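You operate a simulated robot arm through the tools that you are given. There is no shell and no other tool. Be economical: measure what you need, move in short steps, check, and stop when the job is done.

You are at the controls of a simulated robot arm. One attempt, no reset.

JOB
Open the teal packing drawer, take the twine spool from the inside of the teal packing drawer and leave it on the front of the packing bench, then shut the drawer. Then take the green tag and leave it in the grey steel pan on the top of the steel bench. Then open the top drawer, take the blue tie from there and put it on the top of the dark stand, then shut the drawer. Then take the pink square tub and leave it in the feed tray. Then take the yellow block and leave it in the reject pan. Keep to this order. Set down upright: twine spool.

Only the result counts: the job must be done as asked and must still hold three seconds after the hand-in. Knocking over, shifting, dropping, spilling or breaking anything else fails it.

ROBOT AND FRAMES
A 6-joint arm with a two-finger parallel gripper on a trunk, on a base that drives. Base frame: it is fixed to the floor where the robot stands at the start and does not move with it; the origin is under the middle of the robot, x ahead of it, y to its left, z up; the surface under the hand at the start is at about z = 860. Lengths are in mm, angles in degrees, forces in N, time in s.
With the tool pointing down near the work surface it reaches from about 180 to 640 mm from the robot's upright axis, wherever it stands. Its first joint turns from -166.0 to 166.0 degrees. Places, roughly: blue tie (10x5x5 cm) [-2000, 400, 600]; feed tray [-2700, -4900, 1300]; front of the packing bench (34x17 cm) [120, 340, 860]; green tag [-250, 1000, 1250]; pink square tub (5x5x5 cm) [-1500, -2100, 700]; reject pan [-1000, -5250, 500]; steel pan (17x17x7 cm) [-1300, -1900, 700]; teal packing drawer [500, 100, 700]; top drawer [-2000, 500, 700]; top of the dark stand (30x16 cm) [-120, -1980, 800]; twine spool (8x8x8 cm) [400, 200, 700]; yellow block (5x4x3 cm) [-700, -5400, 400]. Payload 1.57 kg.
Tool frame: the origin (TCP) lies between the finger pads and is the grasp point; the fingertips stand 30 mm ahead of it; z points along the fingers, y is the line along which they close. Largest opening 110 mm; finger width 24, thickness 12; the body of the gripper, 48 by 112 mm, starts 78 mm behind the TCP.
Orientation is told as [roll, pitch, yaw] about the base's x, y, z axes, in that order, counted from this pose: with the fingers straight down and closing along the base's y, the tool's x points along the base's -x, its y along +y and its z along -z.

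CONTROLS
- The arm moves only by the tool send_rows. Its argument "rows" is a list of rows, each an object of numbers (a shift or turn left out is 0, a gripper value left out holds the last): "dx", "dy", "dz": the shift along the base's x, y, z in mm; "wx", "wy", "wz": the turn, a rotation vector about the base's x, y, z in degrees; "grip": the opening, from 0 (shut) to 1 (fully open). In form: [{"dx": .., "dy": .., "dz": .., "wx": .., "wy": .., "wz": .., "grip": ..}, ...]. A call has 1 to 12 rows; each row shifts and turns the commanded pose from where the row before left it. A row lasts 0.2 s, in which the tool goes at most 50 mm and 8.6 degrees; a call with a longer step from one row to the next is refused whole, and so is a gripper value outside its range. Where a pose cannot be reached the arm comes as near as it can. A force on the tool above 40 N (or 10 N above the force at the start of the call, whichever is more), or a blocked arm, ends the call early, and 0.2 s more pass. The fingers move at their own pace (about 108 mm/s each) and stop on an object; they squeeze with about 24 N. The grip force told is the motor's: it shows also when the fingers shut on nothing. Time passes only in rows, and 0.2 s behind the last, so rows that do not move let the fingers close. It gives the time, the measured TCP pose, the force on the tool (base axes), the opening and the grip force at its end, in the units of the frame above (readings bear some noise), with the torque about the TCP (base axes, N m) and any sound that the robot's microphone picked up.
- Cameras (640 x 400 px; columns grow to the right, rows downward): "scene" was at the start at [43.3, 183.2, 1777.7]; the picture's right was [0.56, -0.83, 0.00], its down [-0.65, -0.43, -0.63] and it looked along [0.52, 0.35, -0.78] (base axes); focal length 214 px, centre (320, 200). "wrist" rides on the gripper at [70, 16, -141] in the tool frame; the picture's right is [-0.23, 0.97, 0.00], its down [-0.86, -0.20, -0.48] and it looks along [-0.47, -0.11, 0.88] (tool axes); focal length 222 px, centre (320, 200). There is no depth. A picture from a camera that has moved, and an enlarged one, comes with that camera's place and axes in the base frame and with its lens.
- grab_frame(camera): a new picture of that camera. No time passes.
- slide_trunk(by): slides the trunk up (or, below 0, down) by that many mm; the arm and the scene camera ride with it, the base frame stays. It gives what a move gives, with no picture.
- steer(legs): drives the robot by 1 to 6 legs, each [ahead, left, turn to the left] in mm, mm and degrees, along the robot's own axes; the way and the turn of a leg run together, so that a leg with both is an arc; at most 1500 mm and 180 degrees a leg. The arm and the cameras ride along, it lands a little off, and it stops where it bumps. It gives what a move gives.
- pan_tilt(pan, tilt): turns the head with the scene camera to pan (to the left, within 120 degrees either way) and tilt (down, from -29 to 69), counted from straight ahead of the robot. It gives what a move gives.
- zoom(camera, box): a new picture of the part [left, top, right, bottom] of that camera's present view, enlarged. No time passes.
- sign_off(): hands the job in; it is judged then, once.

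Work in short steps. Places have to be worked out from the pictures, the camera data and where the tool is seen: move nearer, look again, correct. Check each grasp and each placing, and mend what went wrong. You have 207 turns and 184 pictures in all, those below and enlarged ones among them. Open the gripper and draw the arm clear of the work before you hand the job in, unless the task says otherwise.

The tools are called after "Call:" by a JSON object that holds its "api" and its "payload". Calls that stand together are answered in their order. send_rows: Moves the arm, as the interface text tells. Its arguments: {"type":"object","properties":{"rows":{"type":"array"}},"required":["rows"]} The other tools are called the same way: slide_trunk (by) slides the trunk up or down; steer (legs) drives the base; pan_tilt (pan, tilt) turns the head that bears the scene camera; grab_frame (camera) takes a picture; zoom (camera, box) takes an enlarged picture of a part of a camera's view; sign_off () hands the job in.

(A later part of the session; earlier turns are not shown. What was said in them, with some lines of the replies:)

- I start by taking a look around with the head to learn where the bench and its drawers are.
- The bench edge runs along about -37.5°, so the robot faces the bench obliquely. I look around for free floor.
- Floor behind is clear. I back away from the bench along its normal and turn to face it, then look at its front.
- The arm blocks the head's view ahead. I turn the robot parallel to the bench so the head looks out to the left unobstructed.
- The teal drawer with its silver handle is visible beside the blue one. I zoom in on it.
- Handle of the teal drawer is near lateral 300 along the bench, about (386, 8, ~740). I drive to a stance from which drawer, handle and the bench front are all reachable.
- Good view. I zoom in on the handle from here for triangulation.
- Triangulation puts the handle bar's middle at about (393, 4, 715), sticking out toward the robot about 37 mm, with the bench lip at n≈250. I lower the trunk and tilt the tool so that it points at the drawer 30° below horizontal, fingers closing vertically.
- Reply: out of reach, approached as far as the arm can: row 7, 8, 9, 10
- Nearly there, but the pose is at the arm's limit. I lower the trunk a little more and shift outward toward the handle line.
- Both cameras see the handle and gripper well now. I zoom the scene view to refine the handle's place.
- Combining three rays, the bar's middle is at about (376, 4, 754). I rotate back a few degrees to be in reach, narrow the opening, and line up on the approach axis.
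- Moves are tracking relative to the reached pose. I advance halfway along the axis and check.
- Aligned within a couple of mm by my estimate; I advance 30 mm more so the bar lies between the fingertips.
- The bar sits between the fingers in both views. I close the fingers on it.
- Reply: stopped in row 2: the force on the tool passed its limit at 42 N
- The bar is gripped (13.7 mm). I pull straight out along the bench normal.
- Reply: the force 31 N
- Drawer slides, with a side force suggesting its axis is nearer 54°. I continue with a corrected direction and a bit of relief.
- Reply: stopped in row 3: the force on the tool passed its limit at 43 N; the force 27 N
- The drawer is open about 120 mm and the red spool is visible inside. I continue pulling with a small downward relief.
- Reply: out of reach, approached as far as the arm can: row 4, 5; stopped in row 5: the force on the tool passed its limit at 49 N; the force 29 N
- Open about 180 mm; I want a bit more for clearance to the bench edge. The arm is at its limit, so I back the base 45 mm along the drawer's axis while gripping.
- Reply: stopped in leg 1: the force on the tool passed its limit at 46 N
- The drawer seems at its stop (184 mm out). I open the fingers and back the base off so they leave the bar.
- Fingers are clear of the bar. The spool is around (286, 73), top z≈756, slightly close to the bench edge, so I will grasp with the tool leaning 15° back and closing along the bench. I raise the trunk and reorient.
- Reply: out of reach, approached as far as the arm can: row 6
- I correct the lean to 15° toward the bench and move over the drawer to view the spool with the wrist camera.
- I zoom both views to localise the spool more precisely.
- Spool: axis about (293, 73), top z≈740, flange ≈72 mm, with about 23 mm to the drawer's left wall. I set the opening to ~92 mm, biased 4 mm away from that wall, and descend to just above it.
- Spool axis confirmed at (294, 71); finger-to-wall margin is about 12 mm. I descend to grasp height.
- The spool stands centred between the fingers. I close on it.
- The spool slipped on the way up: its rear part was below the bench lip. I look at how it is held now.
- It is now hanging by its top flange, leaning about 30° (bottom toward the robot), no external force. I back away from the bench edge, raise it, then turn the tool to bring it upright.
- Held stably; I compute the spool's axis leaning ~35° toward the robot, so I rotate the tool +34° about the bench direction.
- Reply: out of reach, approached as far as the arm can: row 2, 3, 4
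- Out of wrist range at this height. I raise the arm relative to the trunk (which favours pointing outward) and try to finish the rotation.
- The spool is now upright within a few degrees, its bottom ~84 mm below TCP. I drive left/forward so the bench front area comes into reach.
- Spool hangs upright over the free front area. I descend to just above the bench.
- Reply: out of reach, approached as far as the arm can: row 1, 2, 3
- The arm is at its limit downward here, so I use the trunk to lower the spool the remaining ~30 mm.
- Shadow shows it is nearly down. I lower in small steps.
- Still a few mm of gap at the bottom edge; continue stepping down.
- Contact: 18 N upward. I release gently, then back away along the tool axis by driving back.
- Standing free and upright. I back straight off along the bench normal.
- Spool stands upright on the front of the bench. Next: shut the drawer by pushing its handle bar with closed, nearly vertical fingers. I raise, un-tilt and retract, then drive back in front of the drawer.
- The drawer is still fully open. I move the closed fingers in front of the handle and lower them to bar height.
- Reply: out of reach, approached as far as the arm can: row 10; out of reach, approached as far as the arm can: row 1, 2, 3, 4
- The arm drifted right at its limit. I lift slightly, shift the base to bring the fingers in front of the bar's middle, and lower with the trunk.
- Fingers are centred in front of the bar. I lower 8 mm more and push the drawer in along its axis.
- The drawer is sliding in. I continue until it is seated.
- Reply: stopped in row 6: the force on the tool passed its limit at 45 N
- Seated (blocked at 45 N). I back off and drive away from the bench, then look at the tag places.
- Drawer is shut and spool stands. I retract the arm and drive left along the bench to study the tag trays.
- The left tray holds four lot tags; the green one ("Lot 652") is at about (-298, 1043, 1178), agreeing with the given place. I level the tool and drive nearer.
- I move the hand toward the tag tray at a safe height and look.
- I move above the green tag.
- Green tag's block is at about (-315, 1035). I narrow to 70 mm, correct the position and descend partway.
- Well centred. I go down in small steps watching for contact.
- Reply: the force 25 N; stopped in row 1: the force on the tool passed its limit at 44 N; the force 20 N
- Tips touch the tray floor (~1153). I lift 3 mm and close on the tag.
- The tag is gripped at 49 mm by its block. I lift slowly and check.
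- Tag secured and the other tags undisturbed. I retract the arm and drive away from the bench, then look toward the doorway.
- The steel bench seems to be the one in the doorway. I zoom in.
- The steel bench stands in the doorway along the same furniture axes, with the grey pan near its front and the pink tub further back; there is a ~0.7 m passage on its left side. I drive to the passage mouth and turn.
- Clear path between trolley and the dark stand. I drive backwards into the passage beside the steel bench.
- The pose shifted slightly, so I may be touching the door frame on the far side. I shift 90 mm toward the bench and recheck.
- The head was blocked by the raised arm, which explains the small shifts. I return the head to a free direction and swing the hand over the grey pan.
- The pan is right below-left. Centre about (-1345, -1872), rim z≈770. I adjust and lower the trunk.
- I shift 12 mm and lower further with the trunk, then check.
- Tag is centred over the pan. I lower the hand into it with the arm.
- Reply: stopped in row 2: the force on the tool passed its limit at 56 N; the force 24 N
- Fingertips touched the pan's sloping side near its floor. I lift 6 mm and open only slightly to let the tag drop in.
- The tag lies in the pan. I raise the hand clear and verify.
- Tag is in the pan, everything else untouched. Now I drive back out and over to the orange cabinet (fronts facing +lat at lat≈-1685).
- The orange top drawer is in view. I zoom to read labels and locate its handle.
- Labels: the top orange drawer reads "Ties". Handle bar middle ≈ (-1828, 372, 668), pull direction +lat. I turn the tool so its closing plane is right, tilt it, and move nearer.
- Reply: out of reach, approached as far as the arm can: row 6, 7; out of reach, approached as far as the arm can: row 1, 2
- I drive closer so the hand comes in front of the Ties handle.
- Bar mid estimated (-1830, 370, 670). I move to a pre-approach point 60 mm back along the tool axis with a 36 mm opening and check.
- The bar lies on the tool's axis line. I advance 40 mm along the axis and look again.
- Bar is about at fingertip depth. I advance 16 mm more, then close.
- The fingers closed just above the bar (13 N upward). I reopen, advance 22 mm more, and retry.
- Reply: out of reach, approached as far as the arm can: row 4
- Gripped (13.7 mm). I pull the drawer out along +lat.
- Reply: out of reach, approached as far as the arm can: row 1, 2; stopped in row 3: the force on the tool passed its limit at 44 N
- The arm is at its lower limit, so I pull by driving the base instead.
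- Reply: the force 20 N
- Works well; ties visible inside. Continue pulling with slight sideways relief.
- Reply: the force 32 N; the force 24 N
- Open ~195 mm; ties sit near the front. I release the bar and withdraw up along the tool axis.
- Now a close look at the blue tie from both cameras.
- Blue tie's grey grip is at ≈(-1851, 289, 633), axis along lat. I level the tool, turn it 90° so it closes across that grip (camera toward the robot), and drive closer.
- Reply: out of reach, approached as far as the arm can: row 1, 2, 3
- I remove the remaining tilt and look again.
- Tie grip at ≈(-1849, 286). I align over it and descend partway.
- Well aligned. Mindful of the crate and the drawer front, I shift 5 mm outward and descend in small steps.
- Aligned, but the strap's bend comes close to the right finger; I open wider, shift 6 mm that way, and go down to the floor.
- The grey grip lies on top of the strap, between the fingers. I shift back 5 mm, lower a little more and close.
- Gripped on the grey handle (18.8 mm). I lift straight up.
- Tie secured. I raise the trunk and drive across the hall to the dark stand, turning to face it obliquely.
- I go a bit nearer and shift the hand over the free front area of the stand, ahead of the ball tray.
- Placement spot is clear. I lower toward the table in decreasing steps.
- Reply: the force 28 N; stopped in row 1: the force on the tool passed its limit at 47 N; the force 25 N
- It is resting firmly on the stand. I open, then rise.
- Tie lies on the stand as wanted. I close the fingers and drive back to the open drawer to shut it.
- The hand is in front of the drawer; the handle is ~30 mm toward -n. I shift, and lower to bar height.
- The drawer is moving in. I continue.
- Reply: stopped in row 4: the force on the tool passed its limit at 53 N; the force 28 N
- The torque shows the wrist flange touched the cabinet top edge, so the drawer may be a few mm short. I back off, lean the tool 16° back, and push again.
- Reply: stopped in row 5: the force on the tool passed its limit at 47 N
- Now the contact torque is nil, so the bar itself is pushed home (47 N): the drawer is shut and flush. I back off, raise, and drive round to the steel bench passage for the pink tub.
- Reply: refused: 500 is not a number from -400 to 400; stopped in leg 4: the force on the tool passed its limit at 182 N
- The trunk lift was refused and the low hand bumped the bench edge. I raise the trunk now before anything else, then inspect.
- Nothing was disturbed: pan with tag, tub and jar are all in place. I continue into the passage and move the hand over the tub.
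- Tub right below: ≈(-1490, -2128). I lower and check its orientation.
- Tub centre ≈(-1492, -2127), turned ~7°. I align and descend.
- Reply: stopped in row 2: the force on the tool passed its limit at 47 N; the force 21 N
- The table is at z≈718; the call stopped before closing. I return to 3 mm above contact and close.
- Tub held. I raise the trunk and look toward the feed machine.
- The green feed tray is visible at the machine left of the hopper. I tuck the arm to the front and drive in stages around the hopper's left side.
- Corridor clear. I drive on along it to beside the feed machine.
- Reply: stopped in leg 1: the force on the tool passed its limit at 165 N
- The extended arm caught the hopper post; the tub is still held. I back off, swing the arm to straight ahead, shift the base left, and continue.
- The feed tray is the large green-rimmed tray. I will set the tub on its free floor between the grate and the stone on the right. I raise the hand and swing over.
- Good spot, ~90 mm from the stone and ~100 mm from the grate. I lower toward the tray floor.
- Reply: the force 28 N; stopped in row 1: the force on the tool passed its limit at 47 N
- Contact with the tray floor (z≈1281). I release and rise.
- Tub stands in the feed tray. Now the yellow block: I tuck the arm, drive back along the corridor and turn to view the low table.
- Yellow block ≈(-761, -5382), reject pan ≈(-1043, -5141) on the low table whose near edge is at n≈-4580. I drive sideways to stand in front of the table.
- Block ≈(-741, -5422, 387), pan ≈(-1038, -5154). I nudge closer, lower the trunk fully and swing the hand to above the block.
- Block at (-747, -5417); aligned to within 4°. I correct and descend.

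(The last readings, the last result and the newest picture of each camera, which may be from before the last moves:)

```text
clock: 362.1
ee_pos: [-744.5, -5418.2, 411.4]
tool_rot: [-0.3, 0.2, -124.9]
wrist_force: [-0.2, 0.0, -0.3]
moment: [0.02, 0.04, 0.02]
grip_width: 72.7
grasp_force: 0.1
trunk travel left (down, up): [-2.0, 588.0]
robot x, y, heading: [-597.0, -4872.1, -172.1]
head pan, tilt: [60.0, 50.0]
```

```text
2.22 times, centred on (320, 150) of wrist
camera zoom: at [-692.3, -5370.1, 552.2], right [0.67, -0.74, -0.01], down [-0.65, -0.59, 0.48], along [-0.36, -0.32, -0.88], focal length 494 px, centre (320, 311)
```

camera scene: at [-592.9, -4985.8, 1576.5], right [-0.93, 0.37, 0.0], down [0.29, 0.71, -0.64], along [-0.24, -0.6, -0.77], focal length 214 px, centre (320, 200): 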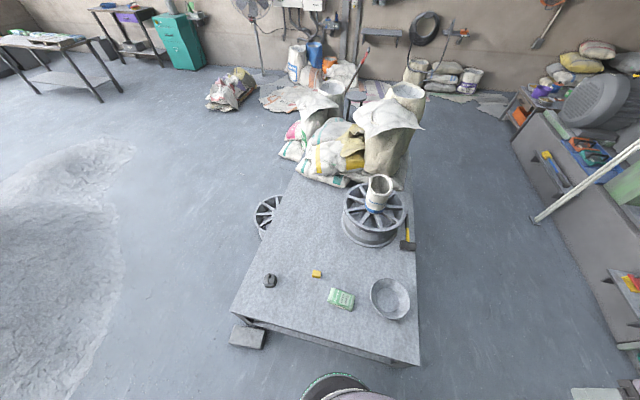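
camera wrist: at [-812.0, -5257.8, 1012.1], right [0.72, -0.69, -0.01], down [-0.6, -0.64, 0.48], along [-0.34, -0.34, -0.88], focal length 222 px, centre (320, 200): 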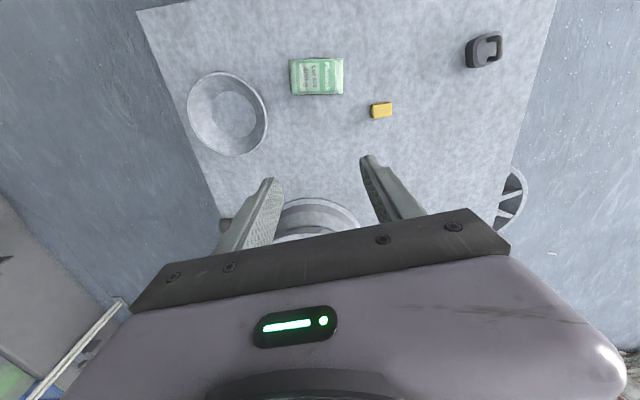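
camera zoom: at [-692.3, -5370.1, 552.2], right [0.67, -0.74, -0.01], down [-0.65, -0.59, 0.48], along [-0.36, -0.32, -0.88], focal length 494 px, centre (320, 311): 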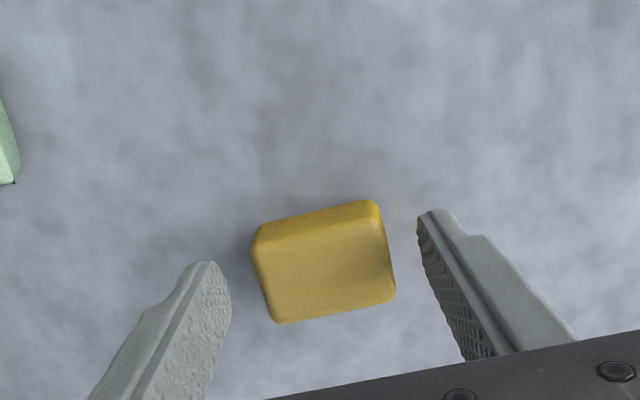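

Call:
{"api": "send_rows", "payload": {"rows": [{"dz": -8}, {"dz": -7}, {"dz": -4}]}}

Call:
{"api": "send_rows", "payload": {"rows": [{"grip": 0}, {}, {}]}}

Call:
{"api": "send_rows", "payload": {"rows": [{"dz": 10}, {"dz": 30}, {"dz": 40}, {"dz": 40}, {"dz": 40}]}}

Call:
{"api": "grab_frame", "payload": {"camera": "wrist"}}

```text
clock: 362.9
ee_pos: [-743.7, -5411.7, 397.4]
tool_rot: [-0.5, 0.2, -124.7]
wrist_force: [0.6, -0.6, 0.1]
moment: [0.0, -0.03, -0.02]
grip_width: 72.5
grasp_force: 0.2
out of reach, approached as far as the arm can: row 2
trunk travel left (down, up): [-2.0, 588.0]
robot x, y, heading: [-596.3, -4868.5, -171.9]
head pan, tilt: [60.0, 50.0]
```

```text
clock: 363.7
ee_pos: [-744.3, -5413.6, 398.5]
tool_rot: [-0.6, 0.2, -124.9]
wrist_force: [0.7, 0.0, 0.0]
moment: [-0.06, -0.06, 0.01]
grip_width: 49.3
grasp_force: 23.6
trunk travel left (down, up): [-2.0, 588.0]
robot x, y, heading: [-599.6, -4867.8, -171.8]
head pan, tilt: [60.0, 50.0]
```

```text
clock: 364.9
ee_pos: [-743.3, -5409.8, 555.9]
tool_rot: [-0.5, 0.1, -124.9]
wrist_force: [-0.4, 0.4, -0.9]
moment: [0.01, -0.02, -0.03]
grip_width: 49.3
grasp_force: 24.0
trunk travel left (down, up): [-2.0, 588.0]
robot x, y, heading: [-595.5, -4868.2, -172.0]
head pan, tilt: [60.0, 50.0]
```

```text
24 pictures are left
camera wrist: at [-690.7, -5363.2, 697.4], right [0.67, -0.74, -0.01], down [-0.65, -0.59, 0.48], along [-0.36, -0.32, -0.88], focal length 222 px, centre (320, 200)
```

wrist: 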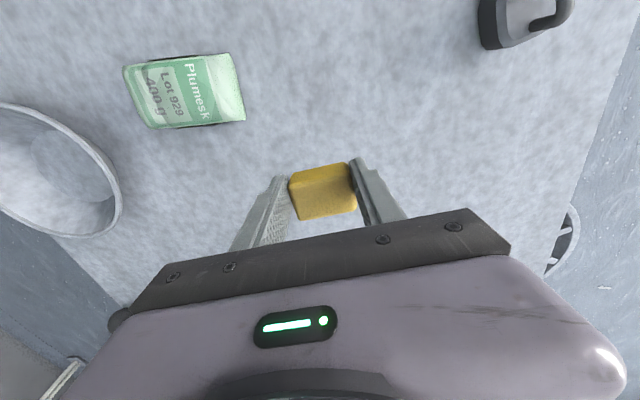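

Block held. I carry it across to above the reject pan.

Call:
{"api": "send_rows", "payload": {"rows": [{"dx": -33, "dy": 29, "dz": 5}, {"dx": -33, "dy": 29}, {"dx": -33, "dy": 29}, {"dx": -33, "dy": 29}, {"dx": -33, "dy": 29}, {"dx": -33, "dy": 29}, {"dx": -33, "dy": 29}, {"dx": -33, "dy": 29}, {"dx": -31, "dy": 31}]}}

Call:
{"api": "grab_frame", "payload": {"camera": "wrist"}}

```text
clock: 366.9
ee_pos: [-1039.9, -5149.4, 561.6]
tool_rot: [-0.4, 0.1, -124.9]
wrist_force: [-0.7, -0.5, -1.2]
moment: [0.03, -0.01, 0.0]
grip_width: 49.0
grasp_force: 24.5
trunk travel left (down, up): [-2.0, 588.0]
robot x, y, heading: [-597.1, -4870.4, -172.4]
head pan, tilt: [60.0, 50.0]
```

```text
23 pictures are left
camera wrist: at [-986.5, -5102.2, 702.0], right [0.67, -0.74, -0.01], down [-0.65, -0.59, 0.48], along [-0.36, -0.32, -0.88], focal length 222 px, centre (320, 200)
```

wrist: 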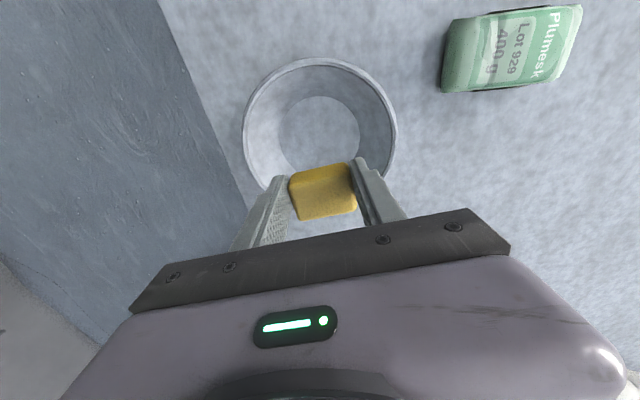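

Pan centre ≈(-1036, -5145). I adjust and lower into the pan.

Call:
{"api": "send_rows", "payload": {"rows": [{"dx": 4, "dy": 4, "dz": -40}, {"dz": -40}, {"dz": -30}]}}

Call:
{"api": "zoom", "payload": {"camera": "wrist", "box": [180, 40, 460, 240]}}

```text
clock: 367.7
ee_pos: [-1033.4, -5148.7, 449.8]
tool_rot: [-0.4, 0.0, -124.8]
wrist_force: [-0.5, 0.1, -1.1]
moment: [-0.03, 0.04, -0.02]
grip_width: 49.3
grasp_force: 24.0
trunk travel left (down, up): [-2.0, 588.0]
robot x, y, heading: [-601.8, -4867.8, -172.0]
head pan, tilt: [60.0, 50.0]
```

```text
2.00 times, centred on (320, 140) of wrist
camera zoom: at [-980.9, -5100.3, 590.4], right [0.67, -0.74, -0.01], down [-0.65, -0.59, 0.48], along [-0.36, -0.32, -0.88], focal length 444 px, centre (320, 320)
```

zoom: 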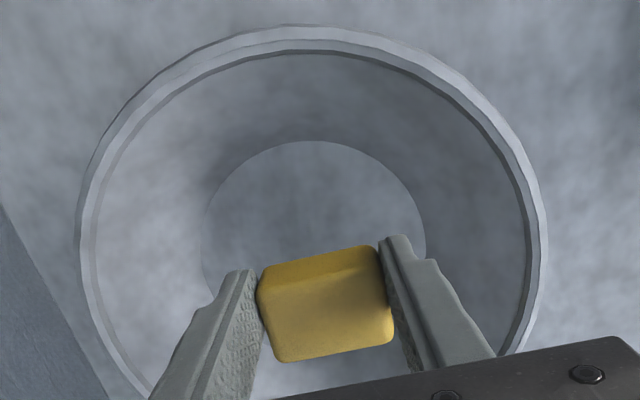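

Call:
{"api": "send_rows", "payload": {"rows": [{"dx": -8, "dy": -3, "dz": -12}, {"dz": -10}, {"dz": -6}]}}

Call:
{"api": "send_rows", "payload": {"rows": [{"dz": -5}]}}

Call:
{"api": "send_rows", "payload": {"rows": [{"dz": -4}]}}

Call:
{"api": "zoom", "payload": {"camera": "wrist", "box": [180, 40, 460, 240]}}

```text
clock: 368.5
ee_pos: [-1043.7, -5150.3, 421.6]
tool_rot: [-0.4, 0.1, -124.9]
wrist_force: [0.7, 0.3, -0.5]
moment: [0.02, -0.01, 0.02]
grip_width: 49.1
grasp_force: 24.3
trunk travel left (down, up): [-2.0, 588.0]
robot x, y, heading: [-598.7, -4870.5, -172.1]
head pan, tilt: [60.0, 50.0]
```

```text
clock: 368.9
ee_pos: [-1042.9, -5150.4, 417.5]
tool_rot: [-0.4, 0.2, -124.9]
wrist_force: [-0.2, -0.2, -0.2]
moment: [-0.04, 0.0, -0.02]
grip_width: 49.3
grasp_force: 24.4
trunk travel left (down, up): [-2.0, 588.0]
robot x, y, heading: [-597.2, -4870.6, -172.0]
head pan, tilt: [60.0, 50.0]
```

```text
clock: 369.3
ee_pos: [-1042.6, -5151.0, 413.1]
tool_rot: [-0.4, 0.1, -124.8]
wrist_force: [0.0, -0.4, 0.0]
moment: [0.03, 0.01, 0.0]
grip_width: 49.0
grasp_force: 23.9
trunk travel left (down, up): [-2.0, 588.0]
robot x, y, heading: [-599.0, -4867.5, -172.1]
head pan, tilt: [60.0, 50.0]
```

```text
2.00 times, centred on (320, 140) of wrist
camera zoom: at [-989.2, -5102.8, 553.4], right [0.67, -0.74, -0.01], down [-0.65, -0.59, 0.48], along [-0.36, -0.32, -0.88], focal length 444 px, centre (320, 320)
```

zoom: 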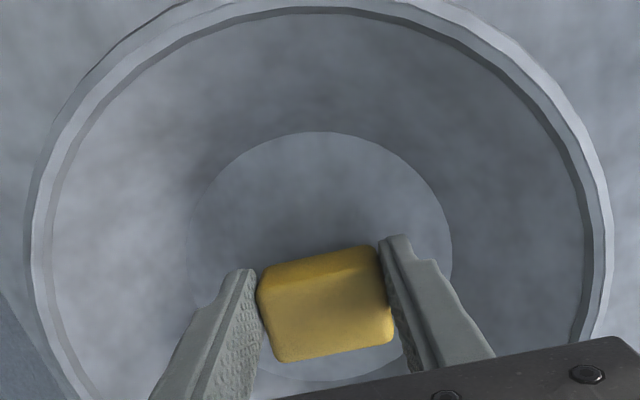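

Call:
{"api": "send_rows", "payload": {"rows": [{"dz": -4}]}}

Call:
{"api": "send_rows", "payload": {"rows": [{"dz": -4}]}}

```text
clock: 369.7
ee_pos: [-1042.8, -5149.8, 410.9]
tool_rot: [-0.4, 0.1, -124.8]
wrist_force: [0.5, -0.8, -0.8]
moment: [0.02, 0.0, -0.02]
grip_width: 49.2
grasp_force: 24.0
trunk travel left (down, up): [-2.0, 588.0]
robot x, y, heading: [-596.0, -4863.2, -172.0]
head pan, tilt: [60.0, 50.0]
```

```text
clock: 370.1
ee_pos: [-1041.4, -5151.1, 405.7]
tool_rot: [-0.4, 0.1, -124.8]
wrist_force: [0.5, -0.5, -2.0]
moment: [0.04, 0.03, 0.01]
grip_width: 49.3
grasp_force: 24.1
trunk travel left (down, up): [-2.0, 588.0]
robot x, y, heading: [-599.9, -4866.3, -172.0]
head pan, tilt: [60.0, 50.0]
```

The block is within a few mm of the pan floor. I release and rise.

Call:
{"api": "send_rows", "payload": {"rows": [{"grip": 0.5}, {"grip": 0.58}, {}]}}

Call:
{"api": "send_rows", "payload": {"rows": [{"dz": 10}, {"dz": 30}, {"dz": 40}, {"dz": 40}, {"dz": 40}, {"dz": 40}]}}

Call:
{"api": "grab_frame", "payload": {"camera": "wrist"}}

```text
clock: 370.9
ee_pos: [-1044.6, -5150.6, 404.8]
tool_rot: [-0.4, 0.1, -124.9]
wrist_force: [-0.3, 0.7, -0.8]
moment: [0.01, -0.04, 0.0]
grip_width: 63.9
grasp_force: 0.0
trunk travel left (down, up): [-2.0, 588.0]
robot x, y, heading: [-600.6, -4866.5, -171.9]
head pan, tilt: [60.0, 50.0]
```

```text
clock: 372.3
ee_pos: [-1042.9, -5148.5, 606.2]
tool_rot: [-0.3, 0.1, -124.8]
wrist_force: [0.9, 0.1, 0.4]
moment: [0.03, -0.03, 0.01]
grip_width: 63.7
grasp_force: 0.1
trunk travel left (down, up): [-2.0, 588.0]
robot x, y, heading: [-598.5, -4868.3, -172.1]
head pan, tilt: [60.0, 50.0]
```

```text
20 pictures are left
camera wrist: at [-989.5, -5101.2, 746.3], right [0.67, -0.74, -0.01], down [-0.65, -0.59, 0.48], along [-0.36, -0.32, -0.88], focal length 222 px, centre (320, 200)
```

wrist: 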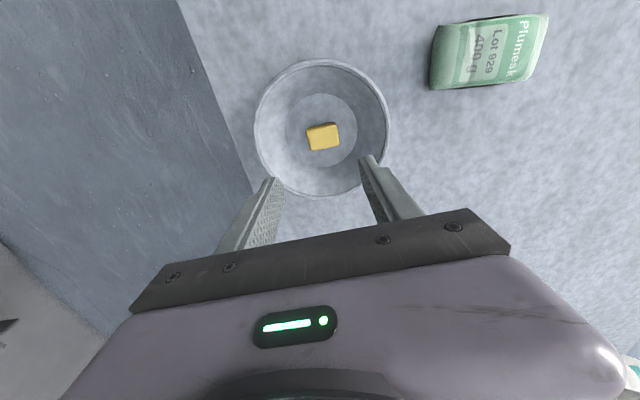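

Block rests in the reject pan. I draw the arm clear.

Call:
{"api": "slide_trunk", "payload": {"by": 300}}

Call:
{"api": "steer", "payload": {"legs": [[-105, -107, 0]]}}

Call:
{"api": "grab_frame", "payload": {"camera": "scene"}}

```text
clock: 375.3
ee_pos: [-1042.4, -5149.8, 905.1]
tool_rot: [-0.5, 0.1, -125.0]
wrist_force: [0.8, 0.2, -0.3]
moment: [-0.01, 0.0, 0.01]
grip_width: 63.9
grasp_force: 0.2
trunk travel left (down, up): [-302.0, 288.0]
robot x, y, heading: [-601.0, -4868.2, -172.0]
head pan, tilt: [60.0, 50.0]
```

```text
clock: 376.6
ee_pos: [-954.6, -5027.9, 906.2]
tool_rot: [-0.4, -0.1, -125.0]
wrist_force: [0.0, 0.4, 0.3]
moment: [0.01, 0.03, -0.03]
grip_width: 63.8
grasp_force: 0.0
trunk travel left (down, up): [-302.0, 288.0]
robot x, y, heading: [-510.0, -4748.1, -172.2]
head pan, tilt: [60.0, 50.0]
```

```text
19 pictures are left
camera scene: at [-498.9, -4954.5, 1706.6], right [-0.93, 0.38, 0.0], down [0.29, 0.71, -0.64], along [-0.24, -0.6, -0.77], focal length 214 px, centre (320, 200)
```

scene: 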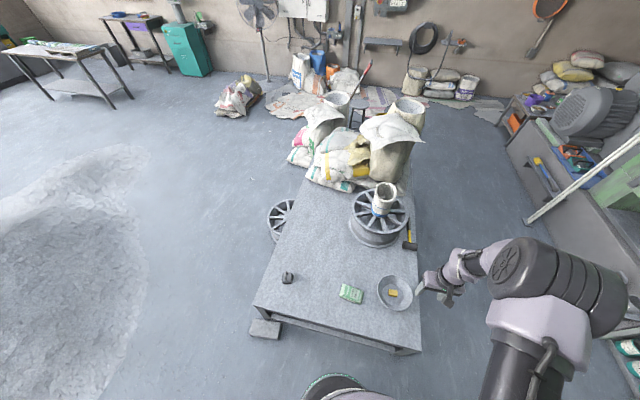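

All steps are done and the arm is clear, with the gripper open. I hand in.

Call:
{"api": "sign_off", "payload": {}}

```text
The job is handed in.
```

The job is finished and handed in, done in the order you gave:

- **Twine spool:** it stands upright on the front of the packing bench, and the teal drawer is shut.
- **Green tag:** it lies in the grey steel pan on the steel bench.
- **Blue tie:** it lies on top of the dark stand, and the top drawer is shut.
- **Pink square tub:** it stands in the feed tray.
- **Yellow block:** it lies in the reject pan.

Two bumps happened on the way. The lowered hand struck the edge of the steel bench (182 N), and later the arm struck a hopper post (165 N). After the first, pictures showed the pan, tag, tub and jar still in place. After the second, the tub was still in the gripper.

I checked each item right after placing it, but did not go back for a last look at the earlier ones.
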